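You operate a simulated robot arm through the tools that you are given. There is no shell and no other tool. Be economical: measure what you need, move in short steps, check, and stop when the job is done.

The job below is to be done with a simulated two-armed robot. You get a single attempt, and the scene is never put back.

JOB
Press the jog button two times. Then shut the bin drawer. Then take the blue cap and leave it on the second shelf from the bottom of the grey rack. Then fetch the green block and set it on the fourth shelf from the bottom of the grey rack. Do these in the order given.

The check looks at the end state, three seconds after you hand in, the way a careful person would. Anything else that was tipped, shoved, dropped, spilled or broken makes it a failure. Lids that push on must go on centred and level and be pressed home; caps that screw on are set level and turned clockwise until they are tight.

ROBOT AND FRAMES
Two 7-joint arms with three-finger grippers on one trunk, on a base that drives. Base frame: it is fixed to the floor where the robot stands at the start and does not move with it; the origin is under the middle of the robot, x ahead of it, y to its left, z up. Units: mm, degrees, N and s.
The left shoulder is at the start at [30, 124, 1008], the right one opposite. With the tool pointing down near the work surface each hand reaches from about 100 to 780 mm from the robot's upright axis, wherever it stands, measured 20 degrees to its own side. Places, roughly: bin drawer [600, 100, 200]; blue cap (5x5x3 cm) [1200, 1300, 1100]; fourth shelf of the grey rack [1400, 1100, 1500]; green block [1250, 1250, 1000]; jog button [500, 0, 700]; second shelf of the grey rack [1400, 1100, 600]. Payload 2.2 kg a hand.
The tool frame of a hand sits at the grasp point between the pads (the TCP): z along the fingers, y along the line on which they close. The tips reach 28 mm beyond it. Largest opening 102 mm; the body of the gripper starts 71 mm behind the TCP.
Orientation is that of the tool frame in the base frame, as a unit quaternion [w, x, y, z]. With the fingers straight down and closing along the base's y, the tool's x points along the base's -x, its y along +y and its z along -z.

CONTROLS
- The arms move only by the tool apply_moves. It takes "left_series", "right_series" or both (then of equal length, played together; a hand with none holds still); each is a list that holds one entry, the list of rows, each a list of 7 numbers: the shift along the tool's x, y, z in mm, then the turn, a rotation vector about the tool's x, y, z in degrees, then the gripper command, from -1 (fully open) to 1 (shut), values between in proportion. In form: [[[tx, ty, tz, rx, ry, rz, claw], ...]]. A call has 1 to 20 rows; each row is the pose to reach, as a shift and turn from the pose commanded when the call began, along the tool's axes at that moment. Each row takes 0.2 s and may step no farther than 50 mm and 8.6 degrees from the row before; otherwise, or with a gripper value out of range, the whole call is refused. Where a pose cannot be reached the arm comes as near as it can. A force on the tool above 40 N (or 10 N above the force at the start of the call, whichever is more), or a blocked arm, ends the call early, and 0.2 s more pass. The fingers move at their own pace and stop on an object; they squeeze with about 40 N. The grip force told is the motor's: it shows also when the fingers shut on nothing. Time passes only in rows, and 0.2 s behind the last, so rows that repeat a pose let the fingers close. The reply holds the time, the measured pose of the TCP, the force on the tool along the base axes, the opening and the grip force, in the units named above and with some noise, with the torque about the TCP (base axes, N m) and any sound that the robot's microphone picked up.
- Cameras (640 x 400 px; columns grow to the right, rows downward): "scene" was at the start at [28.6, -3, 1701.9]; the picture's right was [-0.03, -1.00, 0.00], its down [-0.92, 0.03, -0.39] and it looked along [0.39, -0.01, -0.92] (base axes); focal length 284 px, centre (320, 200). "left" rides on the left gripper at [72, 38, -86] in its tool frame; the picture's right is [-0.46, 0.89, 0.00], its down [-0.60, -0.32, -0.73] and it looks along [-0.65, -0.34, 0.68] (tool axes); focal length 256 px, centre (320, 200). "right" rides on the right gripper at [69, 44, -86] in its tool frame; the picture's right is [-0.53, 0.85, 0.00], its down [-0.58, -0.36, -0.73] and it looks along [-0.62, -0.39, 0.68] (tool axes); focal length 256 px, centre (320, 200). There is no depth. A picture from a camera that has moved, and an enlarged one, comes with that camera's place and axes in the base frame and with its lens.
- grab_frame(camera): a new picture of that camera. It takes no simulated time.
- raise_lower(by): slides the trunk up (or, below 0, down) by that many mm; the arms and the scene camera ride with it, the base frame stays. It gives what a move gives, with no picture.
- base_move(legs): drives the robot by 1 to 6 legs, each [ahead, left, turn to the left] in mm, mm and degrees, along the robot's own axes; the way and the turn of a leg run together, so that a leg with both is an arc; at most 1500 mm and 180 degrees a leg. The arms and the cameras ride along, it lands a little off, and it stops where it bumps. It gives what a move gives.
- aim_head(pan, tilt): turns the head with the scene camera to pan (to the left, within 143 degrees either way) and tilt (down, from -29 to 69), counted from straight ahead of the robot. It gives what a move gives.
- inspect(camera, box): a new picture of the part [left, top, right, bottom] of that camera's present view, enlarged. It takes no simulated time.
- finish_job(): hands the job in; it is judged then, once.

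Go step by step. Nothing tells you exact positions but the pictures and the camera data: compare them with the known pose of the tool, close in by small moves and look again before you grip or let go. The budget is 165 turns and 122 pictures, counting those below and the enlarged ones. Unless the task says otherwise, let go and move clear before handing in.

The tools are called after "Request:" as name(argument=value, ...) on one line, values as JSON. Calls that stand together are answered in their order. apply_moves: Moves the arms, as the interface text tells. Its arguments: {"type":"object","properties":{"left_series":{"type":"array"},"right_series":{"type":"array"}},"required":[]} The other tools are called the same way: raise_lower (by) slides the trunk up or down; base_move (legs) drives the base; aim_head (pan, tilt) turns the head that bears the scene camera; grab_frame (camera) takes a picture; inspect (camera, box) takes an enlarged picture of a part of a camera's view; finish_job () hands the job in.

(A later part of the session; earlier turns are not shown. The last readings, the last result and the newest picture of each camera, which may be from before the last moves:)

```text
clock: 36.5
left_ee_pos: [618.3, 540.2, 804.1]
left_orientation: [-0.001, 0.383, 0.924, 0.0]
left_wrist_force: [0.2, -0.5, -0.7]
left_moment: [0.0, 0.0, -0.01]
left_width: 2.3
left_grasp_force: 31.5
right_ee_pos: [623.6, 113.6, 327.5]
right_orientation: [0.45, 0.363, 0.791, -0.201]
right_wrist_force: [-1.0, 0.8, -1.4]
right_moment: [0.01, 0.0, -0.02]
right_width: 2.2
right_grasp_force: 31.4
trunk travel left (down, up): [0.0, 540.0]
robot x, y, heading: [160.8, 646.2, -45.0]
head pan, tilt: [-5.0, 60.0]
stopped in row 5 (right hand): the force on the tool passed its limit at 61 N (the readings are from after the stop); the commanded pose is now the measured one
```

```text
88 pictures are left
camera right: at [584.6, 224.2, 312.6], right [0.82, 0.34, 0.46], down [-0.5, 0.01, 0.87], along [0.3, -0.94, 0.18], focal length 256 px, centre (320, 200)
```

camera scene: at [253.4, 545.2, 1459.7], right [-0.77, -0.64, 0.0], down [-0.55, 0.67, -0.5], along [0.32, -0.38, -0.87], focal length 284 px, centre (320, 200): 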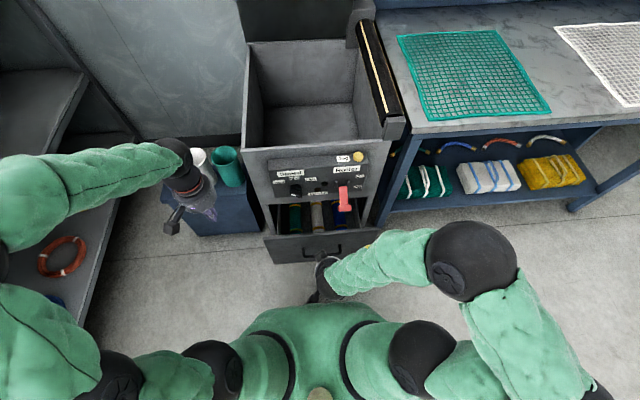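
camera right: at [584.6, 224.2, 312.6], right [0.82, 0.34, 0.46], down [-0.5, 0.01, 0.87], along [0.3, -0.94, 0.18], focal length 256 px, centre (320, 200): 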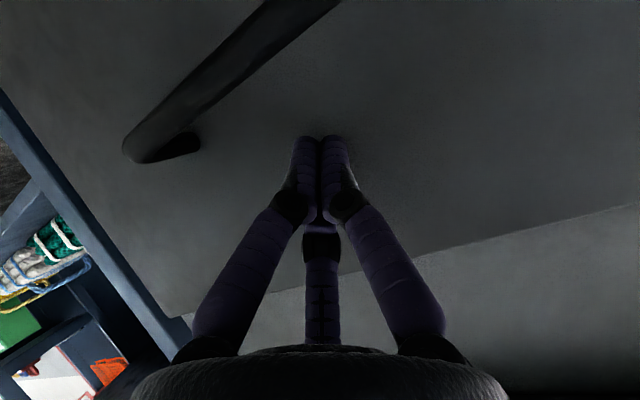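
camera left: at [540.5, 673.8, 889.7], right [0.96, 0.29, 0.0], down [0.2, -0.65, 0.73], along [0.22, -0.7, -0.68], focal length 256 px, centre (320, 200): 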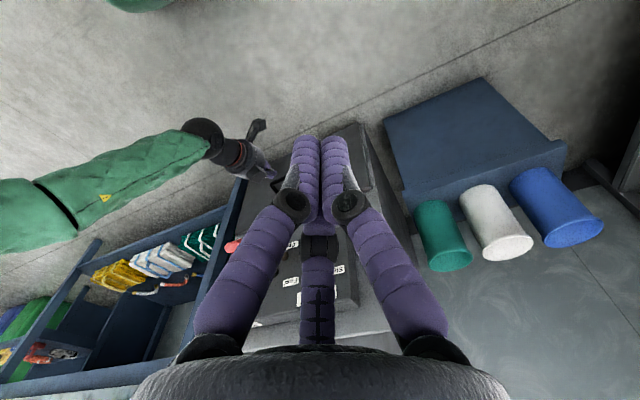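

A hard stop with the panel about one thickness from the wall, so it looks closed. I'll back off and verify.

Request:
apply_moves(right_series=[[[20, 0, -34, 0, 0, 0, 1], [40, 0, -68, 0, 0, 0, 1], [60, 0, -102, 0, 0, 0, 1], [80, 0, -136, 0, 0, 0, 1], [95, 0, -160, 0, 0, 0, 1]]])

Request:
aim_head(pan=0, tilt=52)

Request:
inspect(camera="scene", box=[240, 130, 400, 280])

Request:
grab_frame(camera="right")

```text
clock: 37.7
left_ee_pos: [619.5, 539.8, 804.7]
left_orientation: [0.0, 0.384, 0.923, 0.0]
left_wrist_force: [-0.6, -0.3, 0.2]
left_moment: [0.0, -0.01, -0.01]
left_width: 2.2
left_grasp_force: 31.6
right_ee_pos: [507.5, 254.9, 334.5]
right_orientation: [0.448, 0.365, 0.79, -0.205]
right_wrist_force: [0.8, -0.7, 0.1]
right_moment: [-0.01, -0.01, -0.02]
right_width: 2.5
right_grasp_force: 31.9
right hand out of reach, approached as far as the arm can: row 4, 5
trunk travel left (down, up): [0.0, 540.0]
robot x, y, heading: [159.9, 647.7, -45.1]
head pan, tilt: [-5.0, 60.0]
```

```text
clock: 38.4
left_ee_pos: [619.9, 539.5, 802.5]
left_orientation: [0.0, 0.384, 0.923, 0.0]
left_wrist_force: [0.5, -0.2, -0.6]
left_moment: [0.04, -0.01, -0.01]
left_width: 2.3
left_grasp_force: 31.7
right_ee_pos: [505.2, 254.6, 334.1]
right_orientation: [0.448, 0.365, 0.79, -0.204]
right_wrist_force: [0.5, 0.4, 0.1]
right_moment: [0.01, 0.02, 0.01]
right_width: 1.9
right_grasp_force: 31.6
trunk travel left (down, up): [0.0, 540.0]
robot x, y, heading: [166.8, 647.3, -45.0]
head pan, tilt: [0.0, 52.0]
```

```text
2.67 times, centred on (320, 205) of scene
camera zoom: at [193.8, 614.2, 1469.5], right [-0.71, -0.7, 0.0], down [-0.56, 0.56, -0.62], along [0.43, -0.44, -0.79], focal length 757 px, centre (320, 187)
```

zoom: 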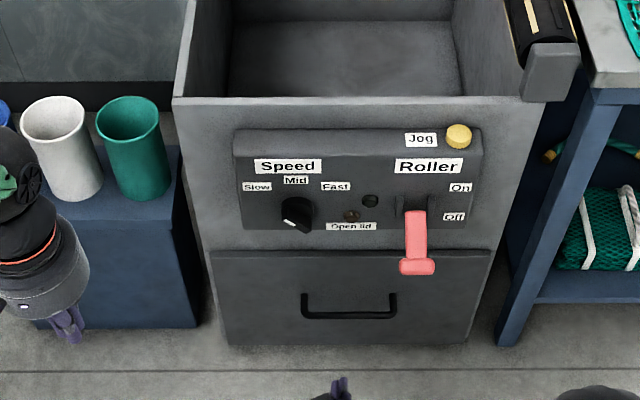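

```text
86 pictures are left
camera right: at [467.6, 366.6, 318.6], right [0.82, 0.34, 0.46], down [-0.49, 0.01, 0.87], along [0.29, -0.94, 0.18], focal length 256 px, centre (320, 200)
```

right: 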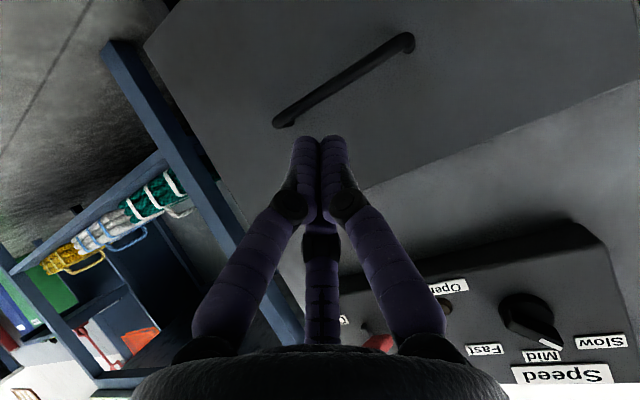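

Request:
inspect(camera="scene", box=[285, 215, 375, 275])

Request:
grab_frame(camera="left")

```text
6.67 times, centred on (330, 245) of scene
camera zoom: at [193.8, 614.2, 1469.5], right [-0.71, -0.7, 0.0], down [-0.56, 0.56, -0.62], along [0.43, -0.44, -0.79], focal length 1893 px, centre (253, -100)
```

zoom: 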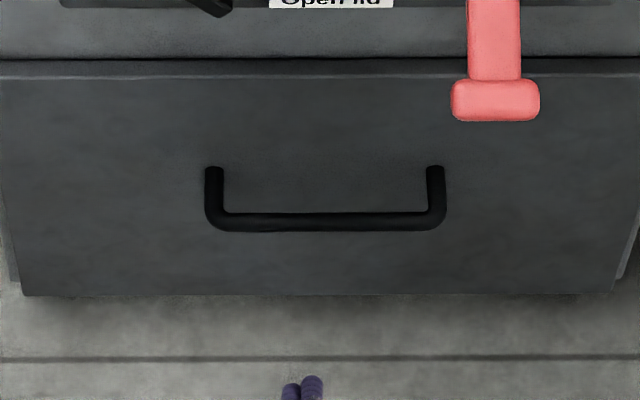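

```text
84 pictures are left
camera left: at [595.2, 617.9, 889.6], right [0.96, 0.29, 0.0], down [0.2, -0.65, 0.73], along [0.21, -0.7, -0.68], focal length 256 px, centre (320, 200)
```

left: 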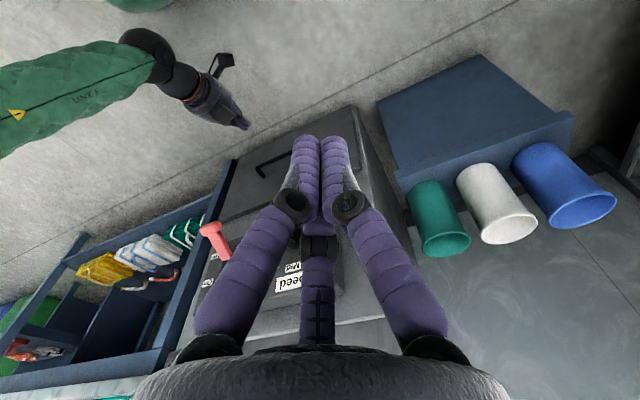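

The drawer is fully shut. Next I'll back away, raise the trunk, and turn to face the rack.

Request:
base_move(legs=[[-200, 0, 0]])

Request:
raise_lower(by=300)

Request:
base_move(legs=[[0, 0, 90]])

Request:
aim_head(pan=0, tilt=25)

Request:
grab_frame(camera="scene")

```text
clock: 40.0
left_ee_pos: [480.1, 680.7, 804.2]
left_orientation: [0.0, 0.383, 0.924, 0.0]
left_wrist_force: [0.3, -0.2, 0.0]
left_moment: [-0.01, 0.03, 0.0]
left_width: 2.1
left_grasp_force: 31.8
right_ee_pos: [367.3, 395.7, 334.2]
right_orientation: [0.448, 0.364, 0.791, -0.204]
right_wrist_force: [0.0, -0.4, -0.4]
right_moment: [-0.01, 0.04, 0.03]
right_width: 2.4
right_grasp_force: 31.4
trunk travel left (down, up): [0.0, 540.0]
robot x, y, heading: [23.0, 787.5, -44.8]
head pan, tilt: [0.0, 52.0]
```

```text
clock: 43.0
left_ee_pos: [479.9, 682.1, 1102.9]
left_orientation: [0.0, 0.384, 0.923, 0.0]
left_wrist_force: [0.6, 0.2, -0.2]
left_moment: [0.0, 0.01, 0.0]
left_width: 2.2
left_grasp_force: 32.1
right_ee_pos: [367.2, 397.4, 633.0]
right_orientation: [0.447, 0.364, 0.792, -0.203]
right_wrist_force: [1.9, -0.1, 0.2]
right_moment: [-0.01, 0.0, 0.01]
right_width: 2.2
right_grasp_force: 31.8
trunk travel left (down, up): [-300.0, 240.0]
robot x, y, heading: [19.2, 788.6, -45.1]
head pan, tilt: [0.0, 52.0]
```

```text
clock: 47.2
left_ee_pos: [126.3, 1245.6, 1102.5]
left_orientation: [-0.001, -0.383, 0.924, 0.0]
left_wrist_force: [0.2, 0.0, -0.8]
left_moment: [0.03, 0.01, 0.01]
left_width: 2.2
left_grasp_force: 31.5
right_ee_pos: [412.1, 1134.4, 634.0]
right_orientation: [0.461, -0.304, 0.816, 0.174]
right_wrist_force: [0.1, -0.3, -0.2]
right_moment: [0.01, 0.0, -0.02]
right_width: 2.0
right_grasp_force: 31.7
trunk travel left (down, up): [-300.0, 240.0]
robot x, y, heading: [20.4, 787.1, 45.2]
head pan, tilt: [0.0, 52.0]
```

```text
clock: 48.1
left_ee_pos: [125.6, 1246.0, 1104.1]
left_orientation: [0.0, -0.383, 0.924, -0.001]
left_wrist_force: [-0.3, 0.2, 0.1]
left_moment: [0.0, 0.01, -0.02]
left_width: 2.0
left_grasp_force: 31.7
right_ee_pos: [411.9, 1134.3, 633.8]
right_orientation: [0.461, -0.303, 0.816, 0.173]
right_wrist_force: [-0.3, 0.0, 0.2]
right_moment: [0.0, -0.01, 0.01]
right_width: 2.1
right_grasp_force: 32.2
trunk travel left (down, up): [-300.0, 240.0]
robot x, y, heading: [22.4, 786.2, 45.0]
head pan, tilt: [0.0, 25.0]
```

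```text
83 pictures are left
camera scene: at [66.2, 831.0, 1809.6], right [0.71, -0.71, 0.0], down [-0.3, -0.3, -0.91], along [0.64, 0.64, -0.42], focal length 284 px, centre (320, 200)
```

scene: 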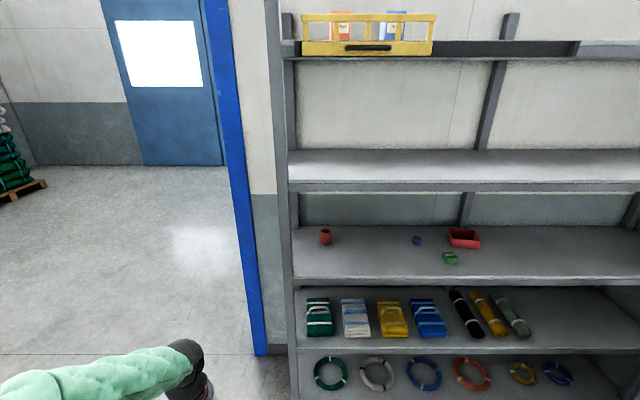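

Triangulating two head views: block ≈ [1183,1145,1062], cap ≈ [1220,1324,1058], both on the third shelf (z≈1045). I'll tuck the left hand, raise the right hand, then drive partway to the rack.

Request:
apply_moves(left_series=[[[10, 0, 0, 0, 0, 0, 1], [20, 0, 0, 0, 0, 0, 1], [30, 0, 0, 0, 0, 0, 1], [40, 0, 0, 0, 0, 0, 1], [50, 0, 0, 0, 0, 0, 1], [60, 0, 0, 0, 0, 0, 1], [70, 0, 0, 0, 0, 0, 1], [80, 0, 0, 0, 0, 0, 1], [85, 0, 0, 0, 0, 0, 1], [90, 0, 0, 0, 0, 0, 1], [95, 0, 0, 0, 0, 0, 1], [100, 0, 0, 0, 0, 0, 1]]], right_series=[[[-40, -3, -24, 0, 0, 0, 1], [-80, -6, -48, 0, 0, 0, 1], [-120, -9, -71, 0, 0, 0, 1], [-160, -12, -95, 0, 0, 0, 1], [-200, -15, -119, 0, 0, 0, 1], [-240, -18, -143, 0, 0, 0, 1], [-280, -21, -167, 0, 0, 0, 1], [-320, -24, -190, 0, 0, 0, 1], [-360, -27, -214, 0, 0, 0, 1], [-400, -30, -238, 0, 0, 0, 1], [-440, -30, -262, 0, 0, 0, 1], [-480, -30, -286, 0, 0, 0, 1]]])

Request:
base_move(legs=[[250, -400, 0]])

Request:
aim_head(pan=0, tilt=35)

Request:
grab_frame(camera="scene")

Request:
grab_frame(camera="right")

```text
clock: 50.7
left_ee_pos: [56.1, 1175.7, 1103.1]
left_orientation: [0.0, -0.383, 0.924, 0.0]
left_wrist_force: [0.9, 0.3, 0.2]
left_moment: [-0.02, -0.03, 0.0]
left_width: 2.2
left_grasp_force: 31.4
right_ee_pos: [439.5, 1113.8, 1189.8]
right_orientation: [0.46, -0.304, 0.816, 0.174]
right_wrist_force: [0.3, -0.5, -0.5]
right_moment: [0.02, 0.01, 0.0]
right_width: 2.1
right_grasp_force: 31.1
trunk travel left (down, up): [-300.0, 240.0]
robot x, y, heading: [19.0, 787.6, 45.1]
head pan, tilt: [0.0, 25.0]
```

```text
clock: 53.5
left_ee_pos: [517.2, 1066.7, 1103.4]
left_orientation: [0.0, -0.386, 0.923, 0.0]
left_wrist_force: [-0.2, 0.5, 0.0]
left_moment: [0.03, 0.01, -0.02]
left_width: 2.1
left_grasp_force: 32.0
right_ee_pos: [900.4, 1008.1, 1189.1]
right_orientation: [0.46, -0.305, 0.816, 0.175]
right_wrist_force: [1.3, 0.1, -0.9]
right_moment: [0.05, 0.0, 0.01]
right_width: 2.0
right_grasp_force: 31.5
trunk travel left (down, up): [-300.0, 240.0]
robot x, y, heading: [482.6, 683.1, 45.2]
head pan, tilt: [0.0, 25.0]
```

```text
clock: 54.3
left_ee_pos: [514.9, 1067.2, 1103.5]
left_orientation: [0.0, -0.385, 0.923, 0.0]
left_wrist_force: [-0.1, -0.2, 0.5]
left_moment: [0.0, -0.02, 0.02]
left_width: 2.2
left_grasp_force: 31.9
right_ee_pos: [900.6, 1008.8, 1189.6]
right_orientation: [0.461, -0.304, 0.815, 0.174]
right_wrist_force: [0.7, -0.1, -0.5]
right_moment: [0.03, 0.0, 0.05]
right_width: 2.2
right_grasp_force: 31.4
trunk travel left (down, up): [-300.0, 240.0]
robot x, y, heading: [482.0, 680.6, 45.1]
head pan, tilt: [0.0, 35.0]
```

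```text
82 pictures are left
camera scene: at [523.4, 720.9, 1794.0], right [0.71, -0.7, 0.0], down [-0.4, -0.41, -0.82], along [0.58, 0.58, -0.57], focal length 284 px, centre (320, 200)
```

scene: 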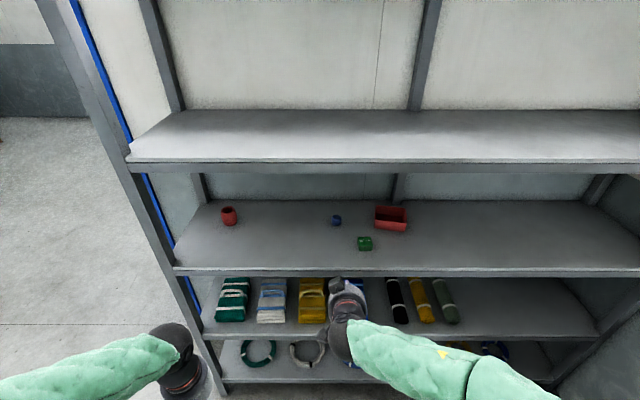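

```text
81 pictures are left
camera right: at [788.7, 969.3, 1173.8], right [-0.35, 0.82, 0.46], down [-0.01, -0.49, 0.87], along [0.94, 0.3, 0.18], focal length 256 px, centre (320, 200)
```

right: 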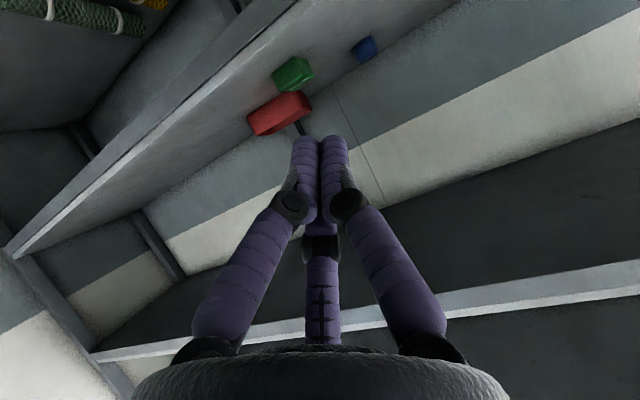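

Third view agrees: cap ≈ [1218, 1323, 1055], block ≈ [1188, 1148, 1062]. Zooming to see orientations.

Request:
inspect(camera="scene", box=[305, 195, 415, 265])

Request:
inspect(camera="right", box=[240, 20, 400, 140])

```text
5.71 times, centred on (360, 230) of scene
camera zoom: at [523.4, 720.9, 1794.0], right [0.71, -0.7, 0.0], down [-0.4, -0.41, -0.82], along [0.58, 0.58, -0.57], focal length 1622 px, centre (91, 29)
```

zoom: 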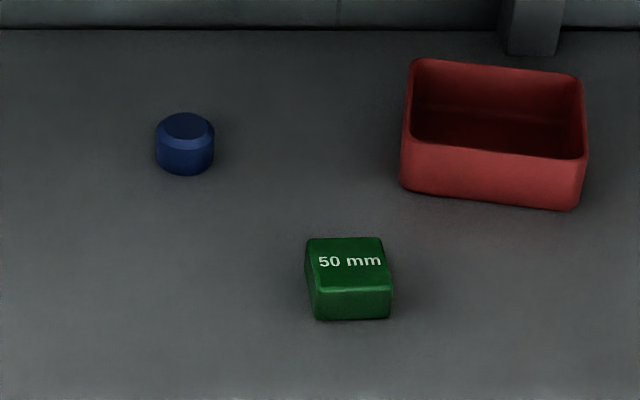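

```text
3.33 times, centred on (320, 80) of right
camera zoom: at [788.7, 969.3, 1173.8], right [-0.35, 0.82, 0.46], down [-0.01, -0.49, 0.87], along [0.94, 0.3, 0.18], focal length 853 px, centre (320, 600)
```

zoom: 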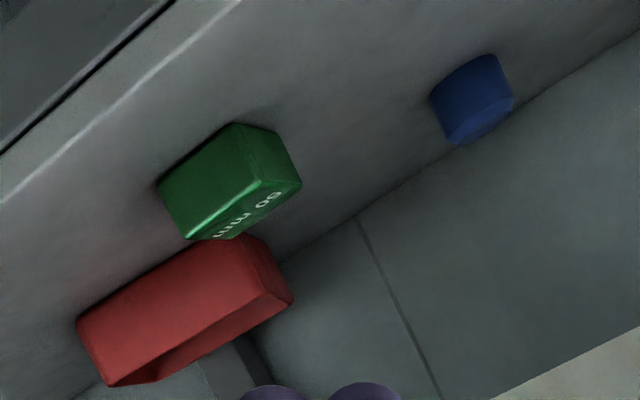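

Right hand is already laterally aligned with the cap. Driving in with the hand at z≈1190, between shelves 3 and 4.

Request:
base_move(legs=[[285, 0, 0]])

Request:
apply_moves(right_series=[[[0, 0, 0, 0, 0, 0, -0.4], [0, 0, 0, 0, 0, 0, -0.4]]])

Request:
grab_frame(camera="right")

Request:
grab_frame(camera="scene")

```text
clock: 56.3
left_ee_pos: [723.2, 1275.5, 1104.3]
left_orientation: [-0.001, -0.384, 0.923, 0.0]
left_wrist_force: [0.6, 0.2, 0.1]
left_moment: [0.01, -0.01, -0.03]
left_width: 2.3
left_grasp_force: 31.9
right_ee_pos: [1106.8, 1214.8, 1188.3]
right_orientation: [0.46, -0.304, 0.816, 0.174]
right_wrist_force: [0.3, -0.3, -0.8]
right_moment: [0.0, 0.0, 0.04]
right_width: 2.1
right_grasp_force: 31.8
trunk travel left (down, up): [-300.0, 240.0]
robot x, y, heading: [690.6, 886.3, 45.0]
head pan, tilt: [0.0, 35.0]
```

```text
clock: 56.9
left_ee_pos: [722.9, 1275.3, 1102.8]
left_orientation: [0.0, -0.385, 0.923, 0.0]
left_wrist_force: [0.1, -0.5, 0.5]
left_moment: [-0.02, -0.04, -0.04]
left_width: 2.1
left_grasp_force: 32.0
right_ee_pos: [1106.6, 1215.7, 1188.8]
right_orientation: [0.459, -0.304, 0.817, 0.173]
right_wrist_force: [-0.4, 1.0, -0.3]
right_moment: [0.0, 0.0, 0.01]
right_width: 71.5
right_grasp_force: 0.1
trunk travel left (down, up): [-300.0, 240.0]
robot x, y, heading: [687.8, 890.3, 45.1]
head pan, tilt: [0.0, 35.0]
```

```text
78 pictures are left
camera right: at [995.2, 1176.0, 1173.7], right [-0.34, 0.82, 0.46], down [-0.01, -0.49, 0.87], along [0.94, 0.3, 0.18], focal length 256 px, centre (320, 200)
```

right: 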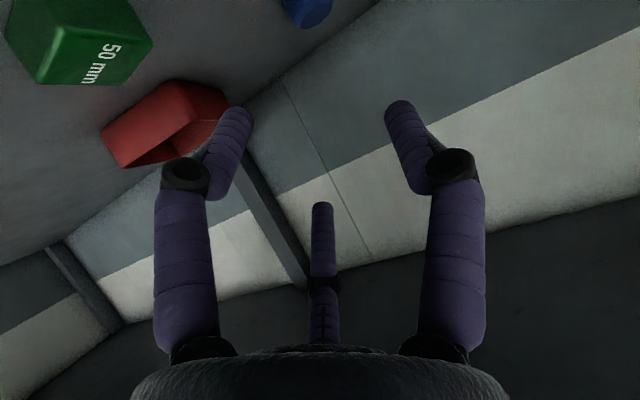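

```text
77 pictures are left
camera scene: at [729.7, 928.1, 1793.9], right [0.71, -0.71, 0.0], down [-0.4, -0.41, -0.82], along [0.58, 0.58, -0.57], focal length 284 px, centre (320, 200)
```

scene: 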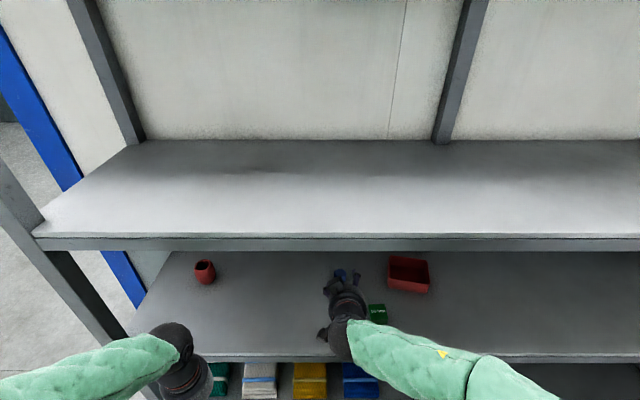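

Hand is in the bay above and in front of the cap. I'll descend to about z 1088, short of the cap, and look.

Request:
apply_moves(right_series=[[[21, -1, 30, 0, 0, 0, -0.4], [42, -2, 60, 0, 0, 0, -0.4], [62.4, -4, 90, 0, 0, 0, -0.4]]])

Request:
grab_frame(camera="right")

Request:
grab_frame(camera="scene")

```text
clock: 57.7
left_ee_pos: [723.1, 1274.6, 1102.8]
left_orientation: [0.001, -0.384, 0.923, -0.001]
left_wrist_force: [0.3, 0.9, -0.3]
left_moment: [-0.01, -0.03, 0.01]
left_width: 2.2
left_grasp_force: 31.3
right_ee_pos: [1141.7, 1241.9, 1088.2]
right_orientation: [0.46, -0.304, 0.816, 0.173]
right_wrist_force: [-1.4, -2.0, 1.5]
right_moment: [-0.1, 0.04, -0.05]
right_width: 72.7
right_grasp_force: 0.0
trunk travel left (down, up): [-300.0, 240.0]
robot x, y, heading: [688.1, 885.5, 45.0]
head pan, tilt: [0.0, 35.0]
```

```text
76 pictures are left
camera right: at [1030.6, 1201.8, 1073.3], right [-0.35, 0.82, 0.46], down [-0.01, -0.49, 0.87], along [0.94, 0.3, 0.18], focal length 256 px, centre (320, 200)
```

right: 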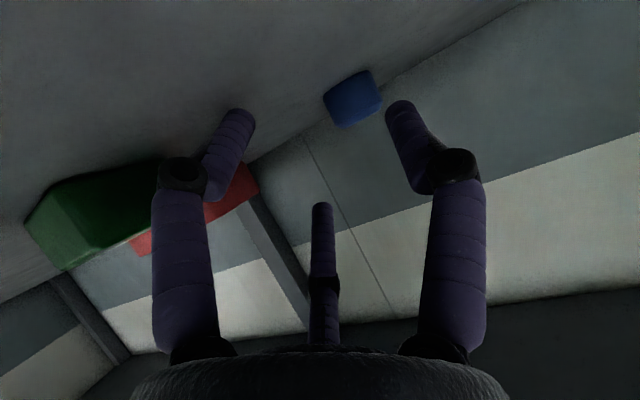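

```text
75 pictures are left
camera scene: at [729.0, 927.6, 1794.0], right [0.71, -0.71, 0.0], down [-0.4, -0.41, -0.82], along [0.58, 0.58, -0.57], focal length 284 px, centre (320, 200)
```

scene: 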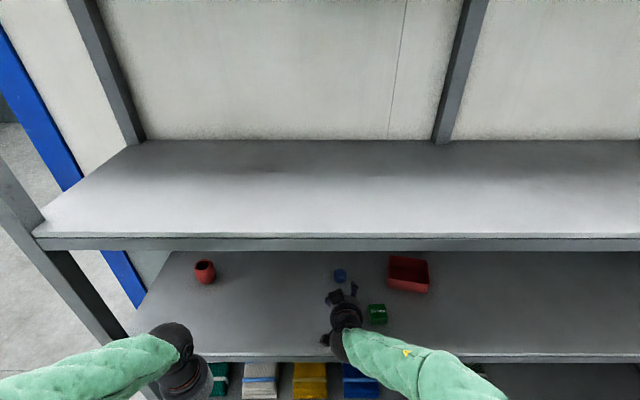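

To keep the hand camera clear of the shelf I'll steepen the tool to about 40° pitch, then check alignment.

Request:
apply_moves(right_series=[[[0, 1, 0, 0, 6.5, 0, -0.4], [0, 2, 0, 0, 13, 0, -0.4], [0, 3, 0, 0, 19, 0, -0.4]]])

Request:
grab_frame(camera="right")

```text
clock: 58.5
left_ee_pos: [722.4, 1275.0, 1104.0]
left_orientation: [-0.001, -0.383, 0.924, 0.0]
left_wrist_force: [1.3, 0.1, -0.1]
left_moment: [-0.02, 0.0, 0.0]
left_width: 2.1
left_grasp_force: 31.5
right_ee_pos: [1140.8, 1244.0, 1087.7]
right_orientation: [0.318, -0.329, 0.881, 0.121]
right_wrist_force: [-0.2, 0.4, -0.5]
right_moment: [-0.08, 0.01, -0.01]
right_width: 71.6
right_grasp_force: 0.0
trunk travel left (down, up): [-300.0, 240.0]
robot x, y, heading: [687.2, 887.2, 45.0]
head pan, tilt: [0.0, 35.0]
```

```text
74 pictures are left
camera right: at [1031.1, 1206.5, 1109.9], right [-0.24, 0.91, 0.35], down [0.22, -0.29, 0.93], along [0.94, 0.3, -0.13], focal length 256 px, centre (320, 200)
```

right: 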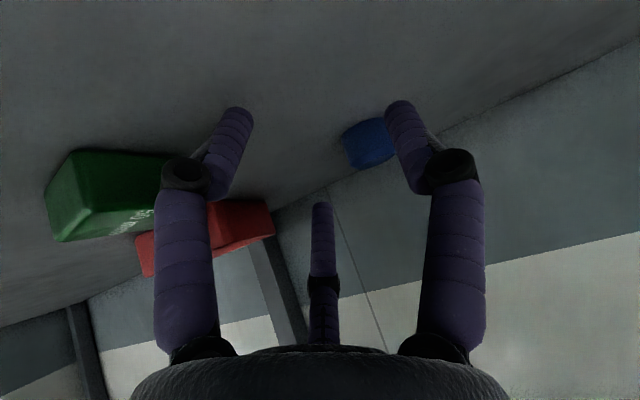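

Aligned with the cap within a few millimetres. Advance 70 mm with the fingers straddling it, then look.

Request:
apply_moves(right_series=[[[-18, 1, 15, 0, 0, 0, -0.4], [-36, 2, 30, 0, 0, 0, -0.4], [-53.8, 3, 44.8, 0, 0, 0, -0.4]]])

Request:
grab_frame(camera="right")

Request:
inspect(camera="scene", box=[290, 250, 410, 370])

```text
clock: 59.3
left_ee_pos: [723.1, 1274.9, 1102.8]
left_orientation: [0.0, -0.384, 0.923, -0.001]
left_wrist_force: [-0.6, 0.4, -0.4]
left_moment: [0.01, 0.0, 0.0]
left_width: 1.9
left_grasp_force: 31.8
right_ee_pos: [1193.0, 1293.6, 1088.2]
right_orientation: [0.319, -0.328, 0.881, 0.12]
right_wrist_force: [0.4, 0.2, 0.6]
right_moment: [0.03, -0.01, 0.0]
right_width: 71.4
right_grasp_force: 0.0
trunk travel left (down, up): [-300.0, 240.0]
robot x, y, heading: [687.2, 889.2, 45.3]
head pan, tilt: [0.0, 35.0]
```

```text
73 pictures are left
camera right: at [1081.5, 1256.0, 1109.4], right [-0.24, 0.91, 0.35], down [0.22, -0.29, 0.93], along [0.94, 0.3, -0.13], focal length 256 px, centre (320, 200)
```

right: 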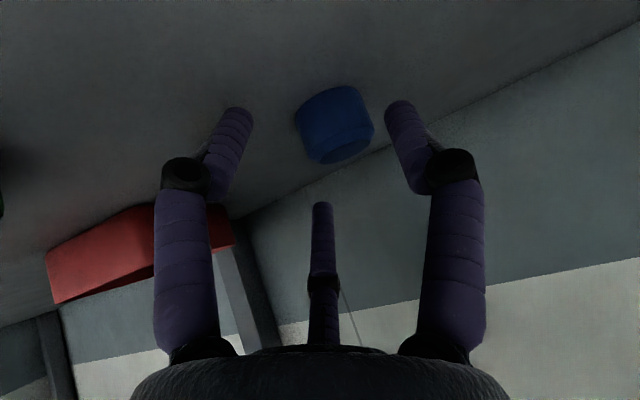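

```text
3.33 times, centred on (350, 310) of scene
camera zoom: at [730.6, 929.3, 1793.9], right [0.71, -0.71, 0.0], down [-0.41, -0.41, -0.82], along [0.58, 0.58, -0.57], focal length 946 px, centre (220, -167)
```

zoom: 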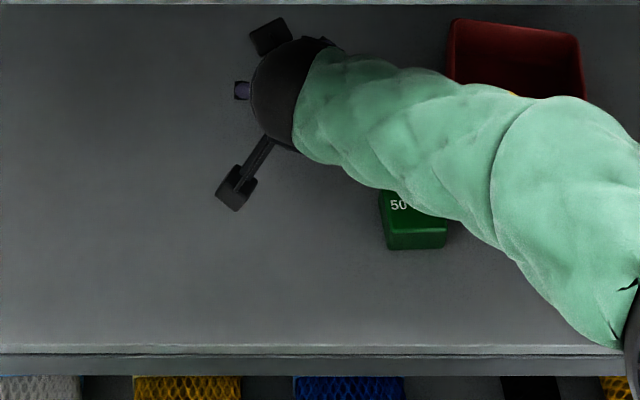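

Cap is centred between the fingers. Final approach: 30 mm forward, 15 mm down.

Request:
apply_moves(right_series=[[[-11, 2, 10, 0, 0, 0, -0.4], [-23, 4, 19, 0, 0, 0, -0.4], [-18, 4, 25, 0, 0, 0, -0.4], [-13.4, 4, 30.7, 0, 0, 0, -0.4]]])

Request:
grab_frame(camera="right")

```text
clock: 60.3
left_ee_pos: [721.6, 1274.7, 1103.6]
left_orientation: [0.0, -0.384, 0.924, 0.0]
left_wrist_force: [1.0, -0.4, 0.9]
left_moment: [0.01, 0.05, 0.0]
left_width: 2.1
left_grasp_force: 31.5
right_ee_pos: [1210.7, 1313.4, 1070.8]
right_orientation: [0.318, -0.328, 0.881, 0.12]
right_wrist_force: [1.7, -1.2, 0.8]
right_moment: [0.05, 0.12, 0.04]
right_width: 79.0
right_grasp_force: 1.7
trunk travel left (down, up): [-300.0, 240.0]
robot x, y, heading: [684.9, 886.2, 44.9]
head pan, tilt: [0.0, 35.0]
```

```text
71 pictures are left
camera right: at [1100.4, 1275.3, 1092.8], right [-0.24, 0.91, 0.35], down [0.22, -0.29, 0.93], along [0.94, 0.3, -0.13], focal length 256 px, centre (320, 200)
```

right: 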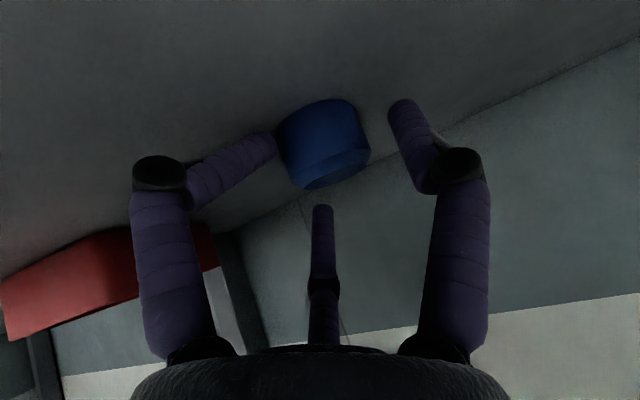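

The right finger looks splayed, perhaps touching the shelf. I'll lift 10 mm and look again.

Request:
apply_moves(right_series=[[[-3, 2, -4, 0, 0, 0, -0.4], [-6.4, 3, -7.7, 0, 0, 0, -0.4], [-6.4, 3, -7.7, 0, 0, 0, -0.4]]])

Request:
grab_frame(camera="right")

```text
clock: 61.1
left_ee_pos: [722.5, 1273.8, 1104.1]
left_orientation: [0.0, -0.384, 0.923, 0.0]
left_wrist_force: [-0.2, -0.1, -0.2]
left_moment: [-0.01, -0.07, -0.01]
left_width: 2.0
left_grasp_force: 31.5
right_ee_pos: [1208.5, 1317.8, 1083.1]
right_orientation: [0.319, -0.328, 0.881, 0.122]
right_wrist_force: [-2.0, 0.7, 2.1]
right_moment: [-0.02, 0.04, -0.02]
right_width: 71.8
right_grasp_force: 0.1
trunk travel left (down, up): [-300.0, 240.0]
robot x, y, heading: [689.6, 887.1, 44.9]
head pan, tilt: [0.0, 35.0]
```

```text
70 pictures are left
camera right: at [1098.6, 1279.4, 1105.1], right [-0.24, 0.91, 0.35], down [0.22, -0.3, 0.93], along [0.94, 0.3, -0.13], focal length 256 px, centre (320, 200)
```

right: 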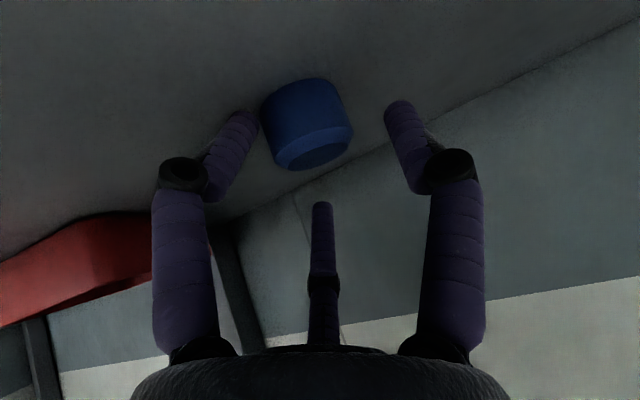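

The picture shows the finger line is rolled about 30° relative to the shelf (right finger lower, so it touched first). I'll lift clear and roll the hand about its axis so the fingers are level.

Request:
apply_moves(right_series=[[[-8, 0, -9.5, 0, 0, 0, -0.4], [-16, 0, -19, 0, 0, 0, -0.4], [-22, 0, -27, 0, 0, 0, -0.4], [-22, 0, -27, 0, 0, -8, -0.4], [-22, 0, -27, 0, 0, -16, -0.4], [-22, 0, -27, 0, 0, -24, -0.4], [-22, 0, -27, 0, 0, -32, -0.4]]])

Request:
grab_frame(camera="right")

Request:
grab_frame(camera="scene")

```text
clock: 62.7
left_ee_pos: [722.4, 1275.1, 1103.3]
left_orientation: [0.0, -0.384, 0.923, 0.0]
left_wrist_force: [0.3, -0.4, 0.2]
left_moment: [0.01, -0.03, -0.03]
left_width: 2.1
left_grasp_force: 31.3
right_ee_pos: [1210.1, 1315.8, 1119.6]
right_orientation: [0.341, -0.559, 0.755, 0.028]
right_wrist_force: [-0.1, 0.2, -0.1]
right_moment: [0.01, -0.02, 0.02]
right_width: 71.3
right_grasp_force: 0.0
trunk travel left (down, up): [-300.0, 240.0]
robot x, y, heading: [690.9, 888.6, 45.7]
head pan, tilt: [0.0, 35.0]
```

```text
69 pictures are left
camera right: at [1120.9, 1238.9, 1132.3], right [-0.65, 0.76, 0.01], down [0.04, 0.03, 1.0], along [0.76, 0.65, -0.05], focal length 256 px, centre (320, 200)
```

right: 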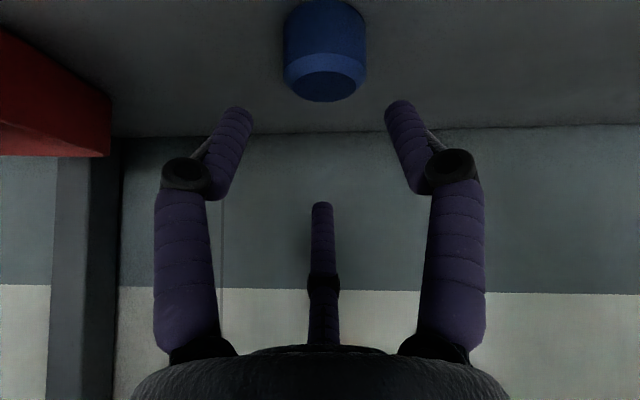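

```text
68 pictures are left
camera scene: at [729.7, 928.1, 1793.9], right [0.71, -0.71, 0.0], down [-0.4, -0.41, -0.82], along [0.58, 0.58, -0.57], focal length 284 px, centre (320, 200)
```

scene: 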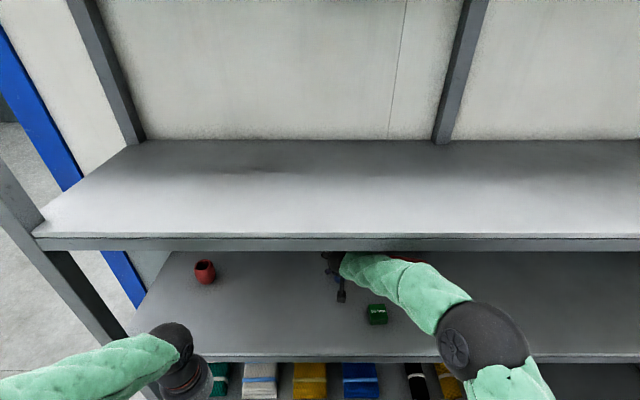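

Now the fingers are level and the cap is centred between them. Descending vertically.

Request:
apply_moves(right_series=[[[8, 5.6, 9, 0, 0, 0, -0.4], [16, 11.3, 18, 0, 0, 0, -0.4], [22, 15.5, 25, 0, 0, 0, -0.4], [26, 18.4, 29.5, 0, 0, 0, -0.4]]])

Request:
grab_frame(camera="right")

```text
clock: 63.7
left_ee_pos: [723.5, 1274.3, 1103.6]
left_orientation: [0.0, -0.385, 0.923, 0.0]
left_wrist_force: [-0.3, -0.2, 0.1]
left_moment: [0.01, 0.02, 0.0]
left_width: 2.0
left_grasp_force: 31.4
right_ee_pos: [1204.7, 1313.8, 1077.7]
right_orientation: [0.342, -0.558, 0.756, 0.029]
right_wrist_force: [0.5, -0.7, 2.0]
right_moment: [0.03, 0.07, 0.04]
right_width: 71.2
right_grasp_force: 0.0
trunk travel left (down, up): [-300.0, 240.0]
robot x, y, heading: [689.6, 889.6, 45.1]
head pan, tilt: [0.0, 35.0]
```

```text
67 pictures are left
camera right: at [1114.6, 1237.3, 1089.6], right [-0.65, 0.76, 0.01], down [0.04, 0.03, 1.0], along [0.76, 0.65, -0.05], focal length 256 px, centre (320, 200)
```

right: 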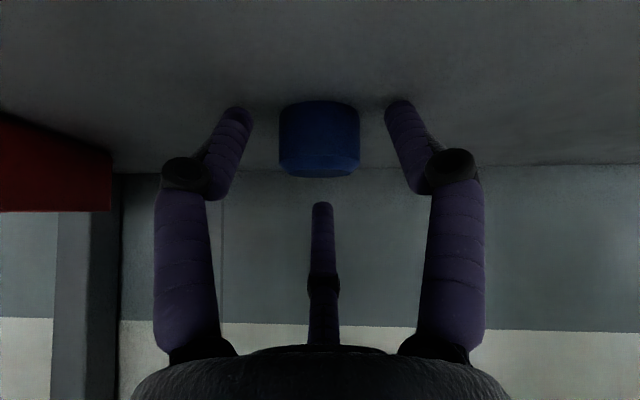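

Cap is centred between the fingertips. Closing the gripper.

Request:
apply_moves(right_series=[[[0, 0, 0, 0, 0, 0, 0], [0, 0, 0, 0, 0, 0, 0.5], [0, 0, 0, 0, 0, 0, 1], [0, 0, 0, 0, 0, 0, 1]]])

Request:
grab_frame(camera="right")

```text
clock: 64.7
left_ee_pos: [722.3, 1274.1, 1103.6]
left_orientation: [-0.001, -0.384, 0.923, 0.0]
left_wrist_force: [-0.4, -0.7, 0.2]
left_moment: [0.02, 0.01, -0.01]
left_width: 2.0
left_grasp_force: 31.6
right_ee_pos: [1203.7, 1314.5, 1076.1]
right_orientation: [0.339, -0.558, 0.757, 0.028]
right_wrist_force: [-0.5, 0.0, -0.6]
right_moment: [0.02, 0.02, 0.03]
right_width: 42.8
right_grasp_force: 40.0
trunk travel left (down, up): [-300.0, 240.0]
robot x, y, heading: [689.0, 884.5, 45.2]
head pan, tilt: [0.0, 35.0]
```

```text
66 pictures are left
camera right: at [1114.7, 1237.3, 1089.3], right [-0.65, 0.76, 0.01], down [0.05, 0.03, 1.0], along [0.76, 0.65, -0.05], focal length 256 px, centre (320, 200)
```

right: 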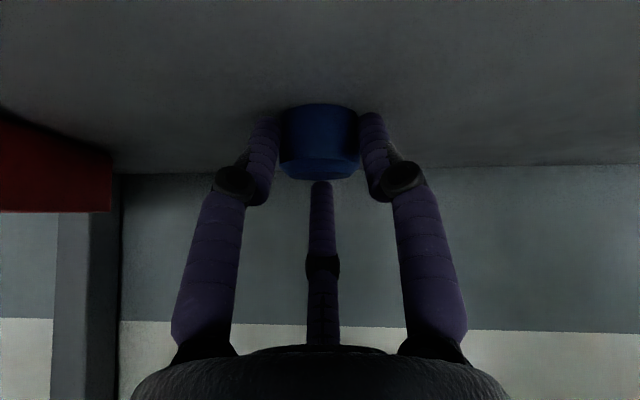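

Firm grip at 42.8 mm. Lift vertically and check.

Request:
apply_moves(right_series=[[[-8, -5, -11.5, 0, 0, 0, 1], [-22, -13.6, -31, 0, 0, 0, 1], [-43.4, -27.1, -61.4, 0, 0, 0, 1], [-54, -34, -77, 0, 0, 0, 1]]])

Request:
grab_frame(camera="right")

```text
clock: 65.9
left_ee_pos: [721.5, 1272.8, 1105.9]
left_orientation: [0.0, -0.383, 0.924, 0.001]
left_wrist_force: [-0.6, 0.3, 0.8]
left_moment: [0.01, -0.03, 0.03]
left_width: 2.1
left_grasp_force: 31.2
right_ee_pos: [1184.7, 1301.2, 1130.4]
right_orientation: [0.302, -0.58, 0.756, 0.014]
right_wrist_force: [-0.1, 0.1, 0.5]
right_moment: [0.0, -0.03, 0.03]
right_width: 2.0
right_grasp_force: 31.5
trunk travel left (down, up): [-300.0, 240.0]
robot x, y, heading: [688.8, 886.5, 45.1]
head pan, tilt: [0.0, 35.0]
stopped in row 4 (right hand): the arm was blocked; the commanded pose is now the measured one
```

```text
65 pictures are left
camera right: at [1097.8, 1223.6, 1152.0], right [-0.67, 0.74, -0.03], down [0.08, 0.11, 0.99], along [0.74, 0.66, -0.13], focal length 256 px, centre (320, 200)
```

right: 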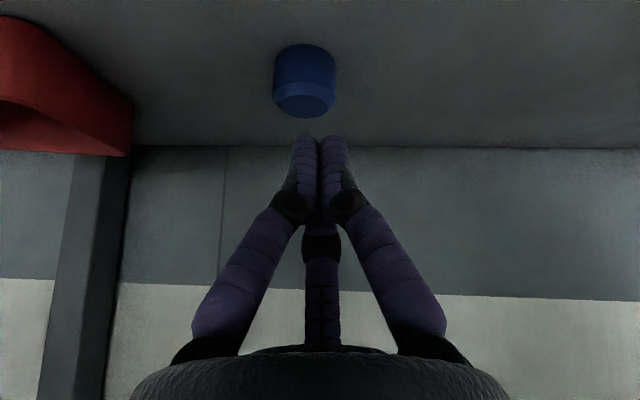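

The cap slipped out and the arm was blocked, possibly the elbow against the shelf above; the cap still stands upright. Looking at the scene.

Request:
grab_frame(camera="scene")

Request:
grab_frame(camera="left")

```text
64 pictures are left
camera scene: at [729.7, 925.7, 1795.6], right [0.71, -0.71, 0.0], down [-0.41, -0.41, -0.82], along [0.58, 0.58, -0.57], focal length 284 px, centre (320, 200)
```

scene: 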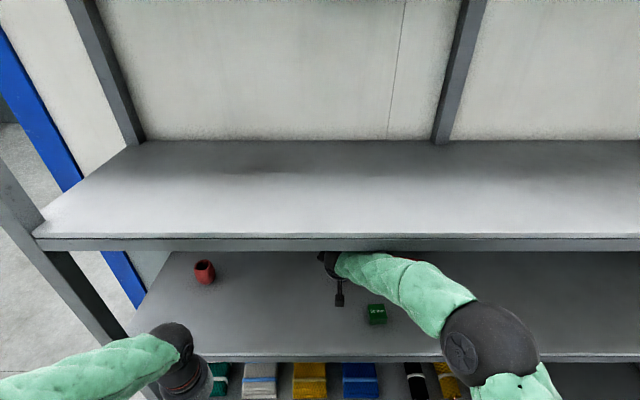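

```text
63 pictures are left
camera left: at [645.2, 1248.9, 1191.0], right [-0.3, 0.95, 0.0], down [0.65, 0.2, 0.73], along [0.7, 0.22, -0.68], focal length 256 px, centre (320, 200)
```

left: 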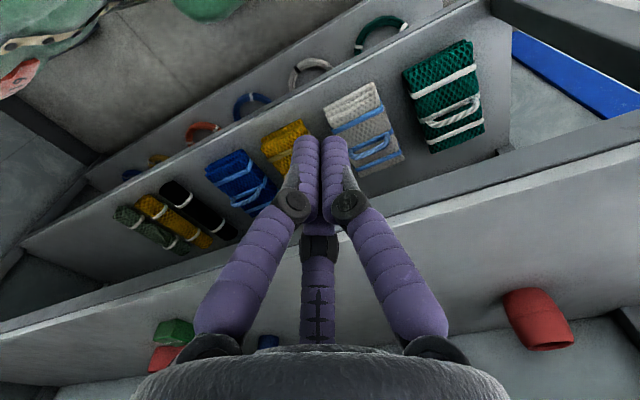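

The cap stands at about [1218, 1315, 1055]. I'll reopen, recentre over it a bit deeper, and this time lift slowly and only slightly.

Request:
apply_moves(right_series=[[[0, 0, 0, 0, 0, 0, -0.4], [0, 0, 0, 0, 0, 0, -0.4], [-0.5, -7, 15, 0, 0, 0, -0.4], [-1.1, -14.1, 30.8, 0, 0, 0, -0.4], [-1.1, -14.1, 30.8, 0, 0, 0, -0.4]]])

Request:
grab_frame(camera="right")

```text
clock: 67.1
left_ee_pos: [722.4, 1273.0, 1104.2]
left_orientation: [0.0, -0.383, 0.924, 0.001]
left_wrist_force: [0.1, 0.4, -0.5]
left_moment: [-0.02, 0.06, 0.0]
left_width: 1.9
left_grasp_force: 31.3
right_ee_pos: [1211.5, 1310.7, 1116.3]
right_orientation: [0.308, -0.577, 0.756, 0.015]
right_wrist_force: [-0.3, 0.0, 0.5]
right_moment: [0.03, 0.0, 0.04]
right_width: 71.3
right_grasp_force: 0.1
trunk travel left (down, up): [-300.0, 240.0]
robot x, y, heading: [687.2, 886.6, 45.1]
head pan, tilt: [0.0, 35.0]
```

```text
62 pictures are left
camera right: at [1124.8, 1234.4, 1136.7], right [-0.67, 0.74, -0.02], down [0.08, 0.1, 0.99], along [0.74, 0.66, -0.12], focal length 256 px, centre (320, 200)
```

right: 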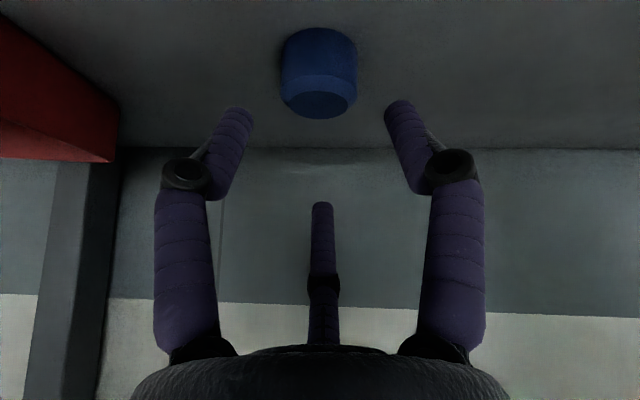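

Request:
apply_moves(right_series=[[[8, 5, 13, 0, 0, 0, -0.4], [16, 10, 26, 0, 0, 0, -0.4], [20, 12.8, 32, 0, 0, 0, -0.4], [24, 15.3, 38.6, 0, 0, 0, -0.4]]])

Request:
grab_frame(camera="right")

```text
clock: 68.1
left_ee_pos: [720.0, 1273.7, 1105.8]
left_orientation: [0.0, -0.384, 0.923, -0.001]
left_wrist_force: [-0.5, 0.8, -0.5]
left_moment: [-0.04, 0.02, -0.04]
left_width: 2.3
left_grasp_force: 31.8
right_ee_pos: [1209.6, 1312.1, 1073.9]
right_orientation: [0.314, -0.577, 0.754, 0.017]
right_wrist_force: [-22.4, -15.3, 52.5]
right_moment: [0.19, 0.97, 0.46]
right_width: 75.3
right_grasp_force: 19.4
trunk travel left (down, up): [-300.0, 240.0]
robot x, y, heading: [689.4, 887.3, 45.3]
head pan, tilt: [0.0, 35.0]
```

```text
61 pictures are left
camera right: at [1123.3, 1233.9, 1093.6], right [-0.67, 0.74, -0.02], down [0.07, 0.09, 0.99], along [0.74, 0.66, -0.11], focal length 256 px, centre (320, 200)
```

right: 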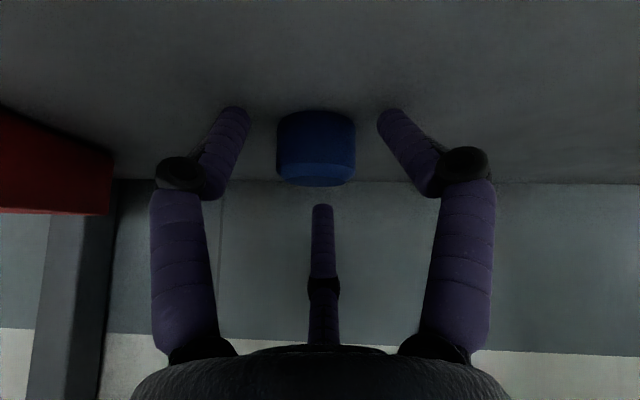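

Fingertips touch the shelf, so the shelf top is ≈1047. Raise a little to unload, then close.

Request:
apply_moves(right_series=[[[-4, -2.8, -7, 0, 0, 0, -0.4], [-4, -2.8, -7, 0, 0, 0, 0], [-4, -2.8, -7, 0, 0, 0, 0.5], [-4, -2.8, -7, 0, 0, 0, 1], [-4, -2.8, -7, 0, 0, 0, 1], [-4, -2.8, -7, 0, 0, 0, 1]]])

Request:
grab_frame(camera="right")

```text
clock: 69.5
left_ee_pos: [722.2, 1272.8, 1103.2]
left_orientation: [0.0, -0.384, 0.923, 0.0]
left_wrist_force: [-0.5, 1.0, -0.9]
left_moment: [0.0, 0.01, 0.01]
left_width: 2.3
left_grasp_force: 31.1
right_ee_pos: [1211.1, 1309.9, 1074.8]
right_orientation: [0.308, -0.578, 0.756, 0.015]
right_wrist_force: [2.8, -2.8, 12.2]
right_moment: [-0.25, -0.14, -0.01]
right_width: 43.2
right_grasp_force: 40.3
trunk travel left (down, up): [-300.0, 240.0]
robot x, y, heading: [685.7, 886.8, 45.2]
head pan, tilt: [0.0, 35.0]
```

```text
60 pictures are left
camera right: at [1124.2, 1231.9, 1096.4], right [-0.67, 0.74, -0.02], down [0.08, 0.1, 0.99], along [0.74, 0.66, -0.12], focal length 256 px, centre (320, 200)
```

right: 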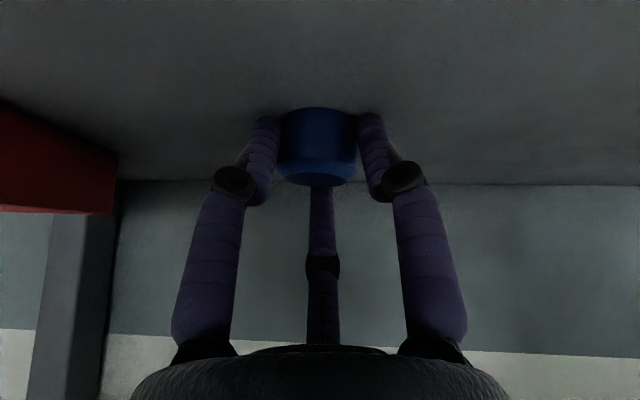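

Gripped again. Lifting slowly by 25 mm.

Request:
apply_moves(right_series=[[[-2, -1.4, -3.5, 0, 0, 0, 1], [-4.5, -3.1, -7.7, 0, 0, 0, 1], [-7, -4.9, -12, 0, 0, 0, 1], [-9.5, -6.6, -16.3, 0, 0, 0, 1], [-12, -8.3, -20.6, 0, 0, 0, 1]]])

Request:
grab_frame(camera="right")

```text
clock: 70.7
left_ee_pos: [721.7, 1274.1, 1103.3]
left_orientation: [-0.001, -0.384, 0.923, -0.001]
left_wrist_force: [0.1, -0.3, 0.2]
left_moment: [-0.01, 0.0, 0.0]
left_width: 2.2
left_grasp_force: 31.6
right_ee_pos: [1211.5, 1309.3, 1098.2]
right_orientation: [0.307, -0.578, 0.756, 0.015]
right_wrist_force: [-0.5, -0.2, -0.4]
right_moment: [-0.02, 0.01, 0.02]
right_width: 43.0
right_grasp_force: 40.0
trunk travel left (down, up): [-300.0, 240.0]
robot x, y, heading: [688.4, 886.7, 45.0]
head pan, tilt: [0.0, 35.0]
```

```text
59 pictures are left
camera right: at [1124.2, 1232.7, 1119.9], right [-0.67, 0.74, -0.02], down [0.08, 0.1, 0.99], along [0.74, 0.66, -0.13], focal length 256 px, centre (320, 200)
```

right: 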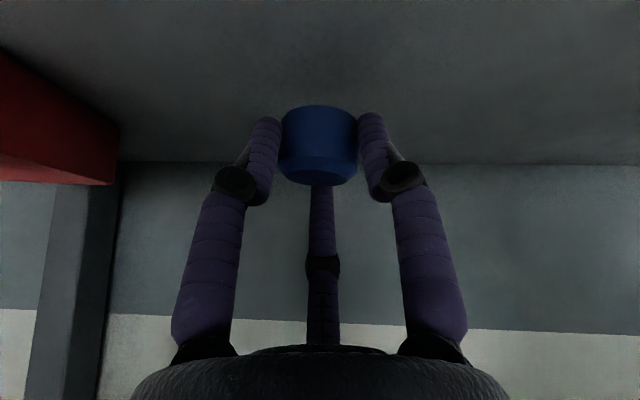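

The cap is held securely. Backing the base straight out of the rack, then surveying the second shelf.

Request:
base_move(legs=[[-430, 0, 0]])

Request:
raise_lower(by=-250)

Request:
aim_head(pan=-25, tilt=35)

Request:
grab_frame(camera="scene")

Request:
grab_frame(camera="right")

```text
clock: 73.3
left_ee_pos: [421.4, 971.0, 1103.4]
left_orientation: [0.0, -0.38, 0.925, -0.001]
left_wrist_force: [-1.0, -0.4, -0.4]
left_moment: [-0.03, 0.0, -0.02]
left_width: 2.1
left_grasp_force: 31.8
right_ee_pos: [909.9, 1002.2, 1098.7]
right_orientation: [0.307, -0.575, 0.759, 0.014]
right_wrist_force: [-0.2, 0.3, -0.5]
right_moment: [0.0, 0.05, -0.02]
right_width: 42.6
right_grasp_force: 40.0
trunk travel left (down, up): [-300.0, 240.0]
robot x, y, heading: [382.4, 581.4, 44.7]
head pan, tilt: [0.0, 35.0]
```

```text
clock: 75.9
left_ee_pos: [421.5, 970.9, 853.7]
left_orientation: [0.0, -0.381, 0.925, -0.001]
left_wrist_force: [0.7, -0.1, 0.7]
left_moment: [0.03, -0.01, 0.03]
left_width: 2.0
left_grasp_force: 31.6
right_ee_pos: [910.9, 1004.0, 849.4]
right_orientation: [0.307, -0.575, 0.758, 0.014]
right_wrist_force: [-0.3, -0.1, -0.1]
right_moment: [0.01, 0.03, -0.03]
right_width: 42.3
right_grasp_force: 39.7
trunk travel left (down, up): [-50.0, 490.0]
robot x, y, heading: [384.9, 582.0, 44.5]
head pan, tilt: [0.0, 35.0]
```

```text
clock: 76.8
left_ee_pos: [420.2, 970.6, 852.6]
left_orientation: [0.0, -0.38, 0.925, -0.001]
left_wrist_force: [0.4, -0.8, 0.2]
left_moment: [0.01, -0.01, 0.03]
left_width: 2.0
left_grasp_force: 31.0
right_ee_pos: [910.8, 1003.8, 848.7]
right_orientation: [0.307, -0.575, 0.758, 0.013]
right_wrist_force: [0.1, -0.5, -1.1]
right_moment: [0.02, 0.02, -0.01]
right_width: 42.1
right_grasp_force: 39.7
trunk travel left (down, up): [-50.0, 490.0]
robot x, y, heading: [386.3, 583.6, 44.8]
head pan, tilt: [-25.0, 35.0]
```

```text
58 pictures are left
camera scene: at [445.4, 591.5, 1543.9], right [0.34, -0.94, 0.0], down [-0.54, -0.19, -0.82], along [0.77, 0.28, -0.57], focal length 284 px, centre (320, 200)
```

scene: 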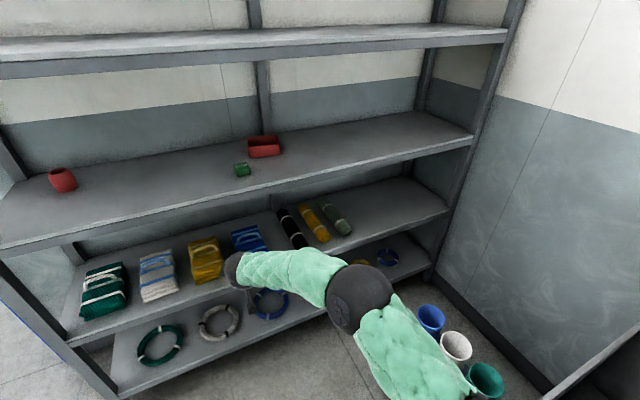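

```text
57 pictures are left
camera right: at [822.9, 926.2, 870.0], right [-0.66, 0.75, -0.02], down [0.08, 0.1, 0.99], along [0.74, 0.66, -0.13], focal length 256 px, centre (320, 200)
```

right: 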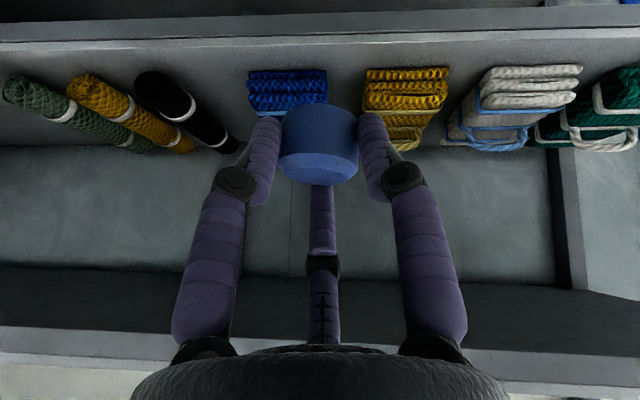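

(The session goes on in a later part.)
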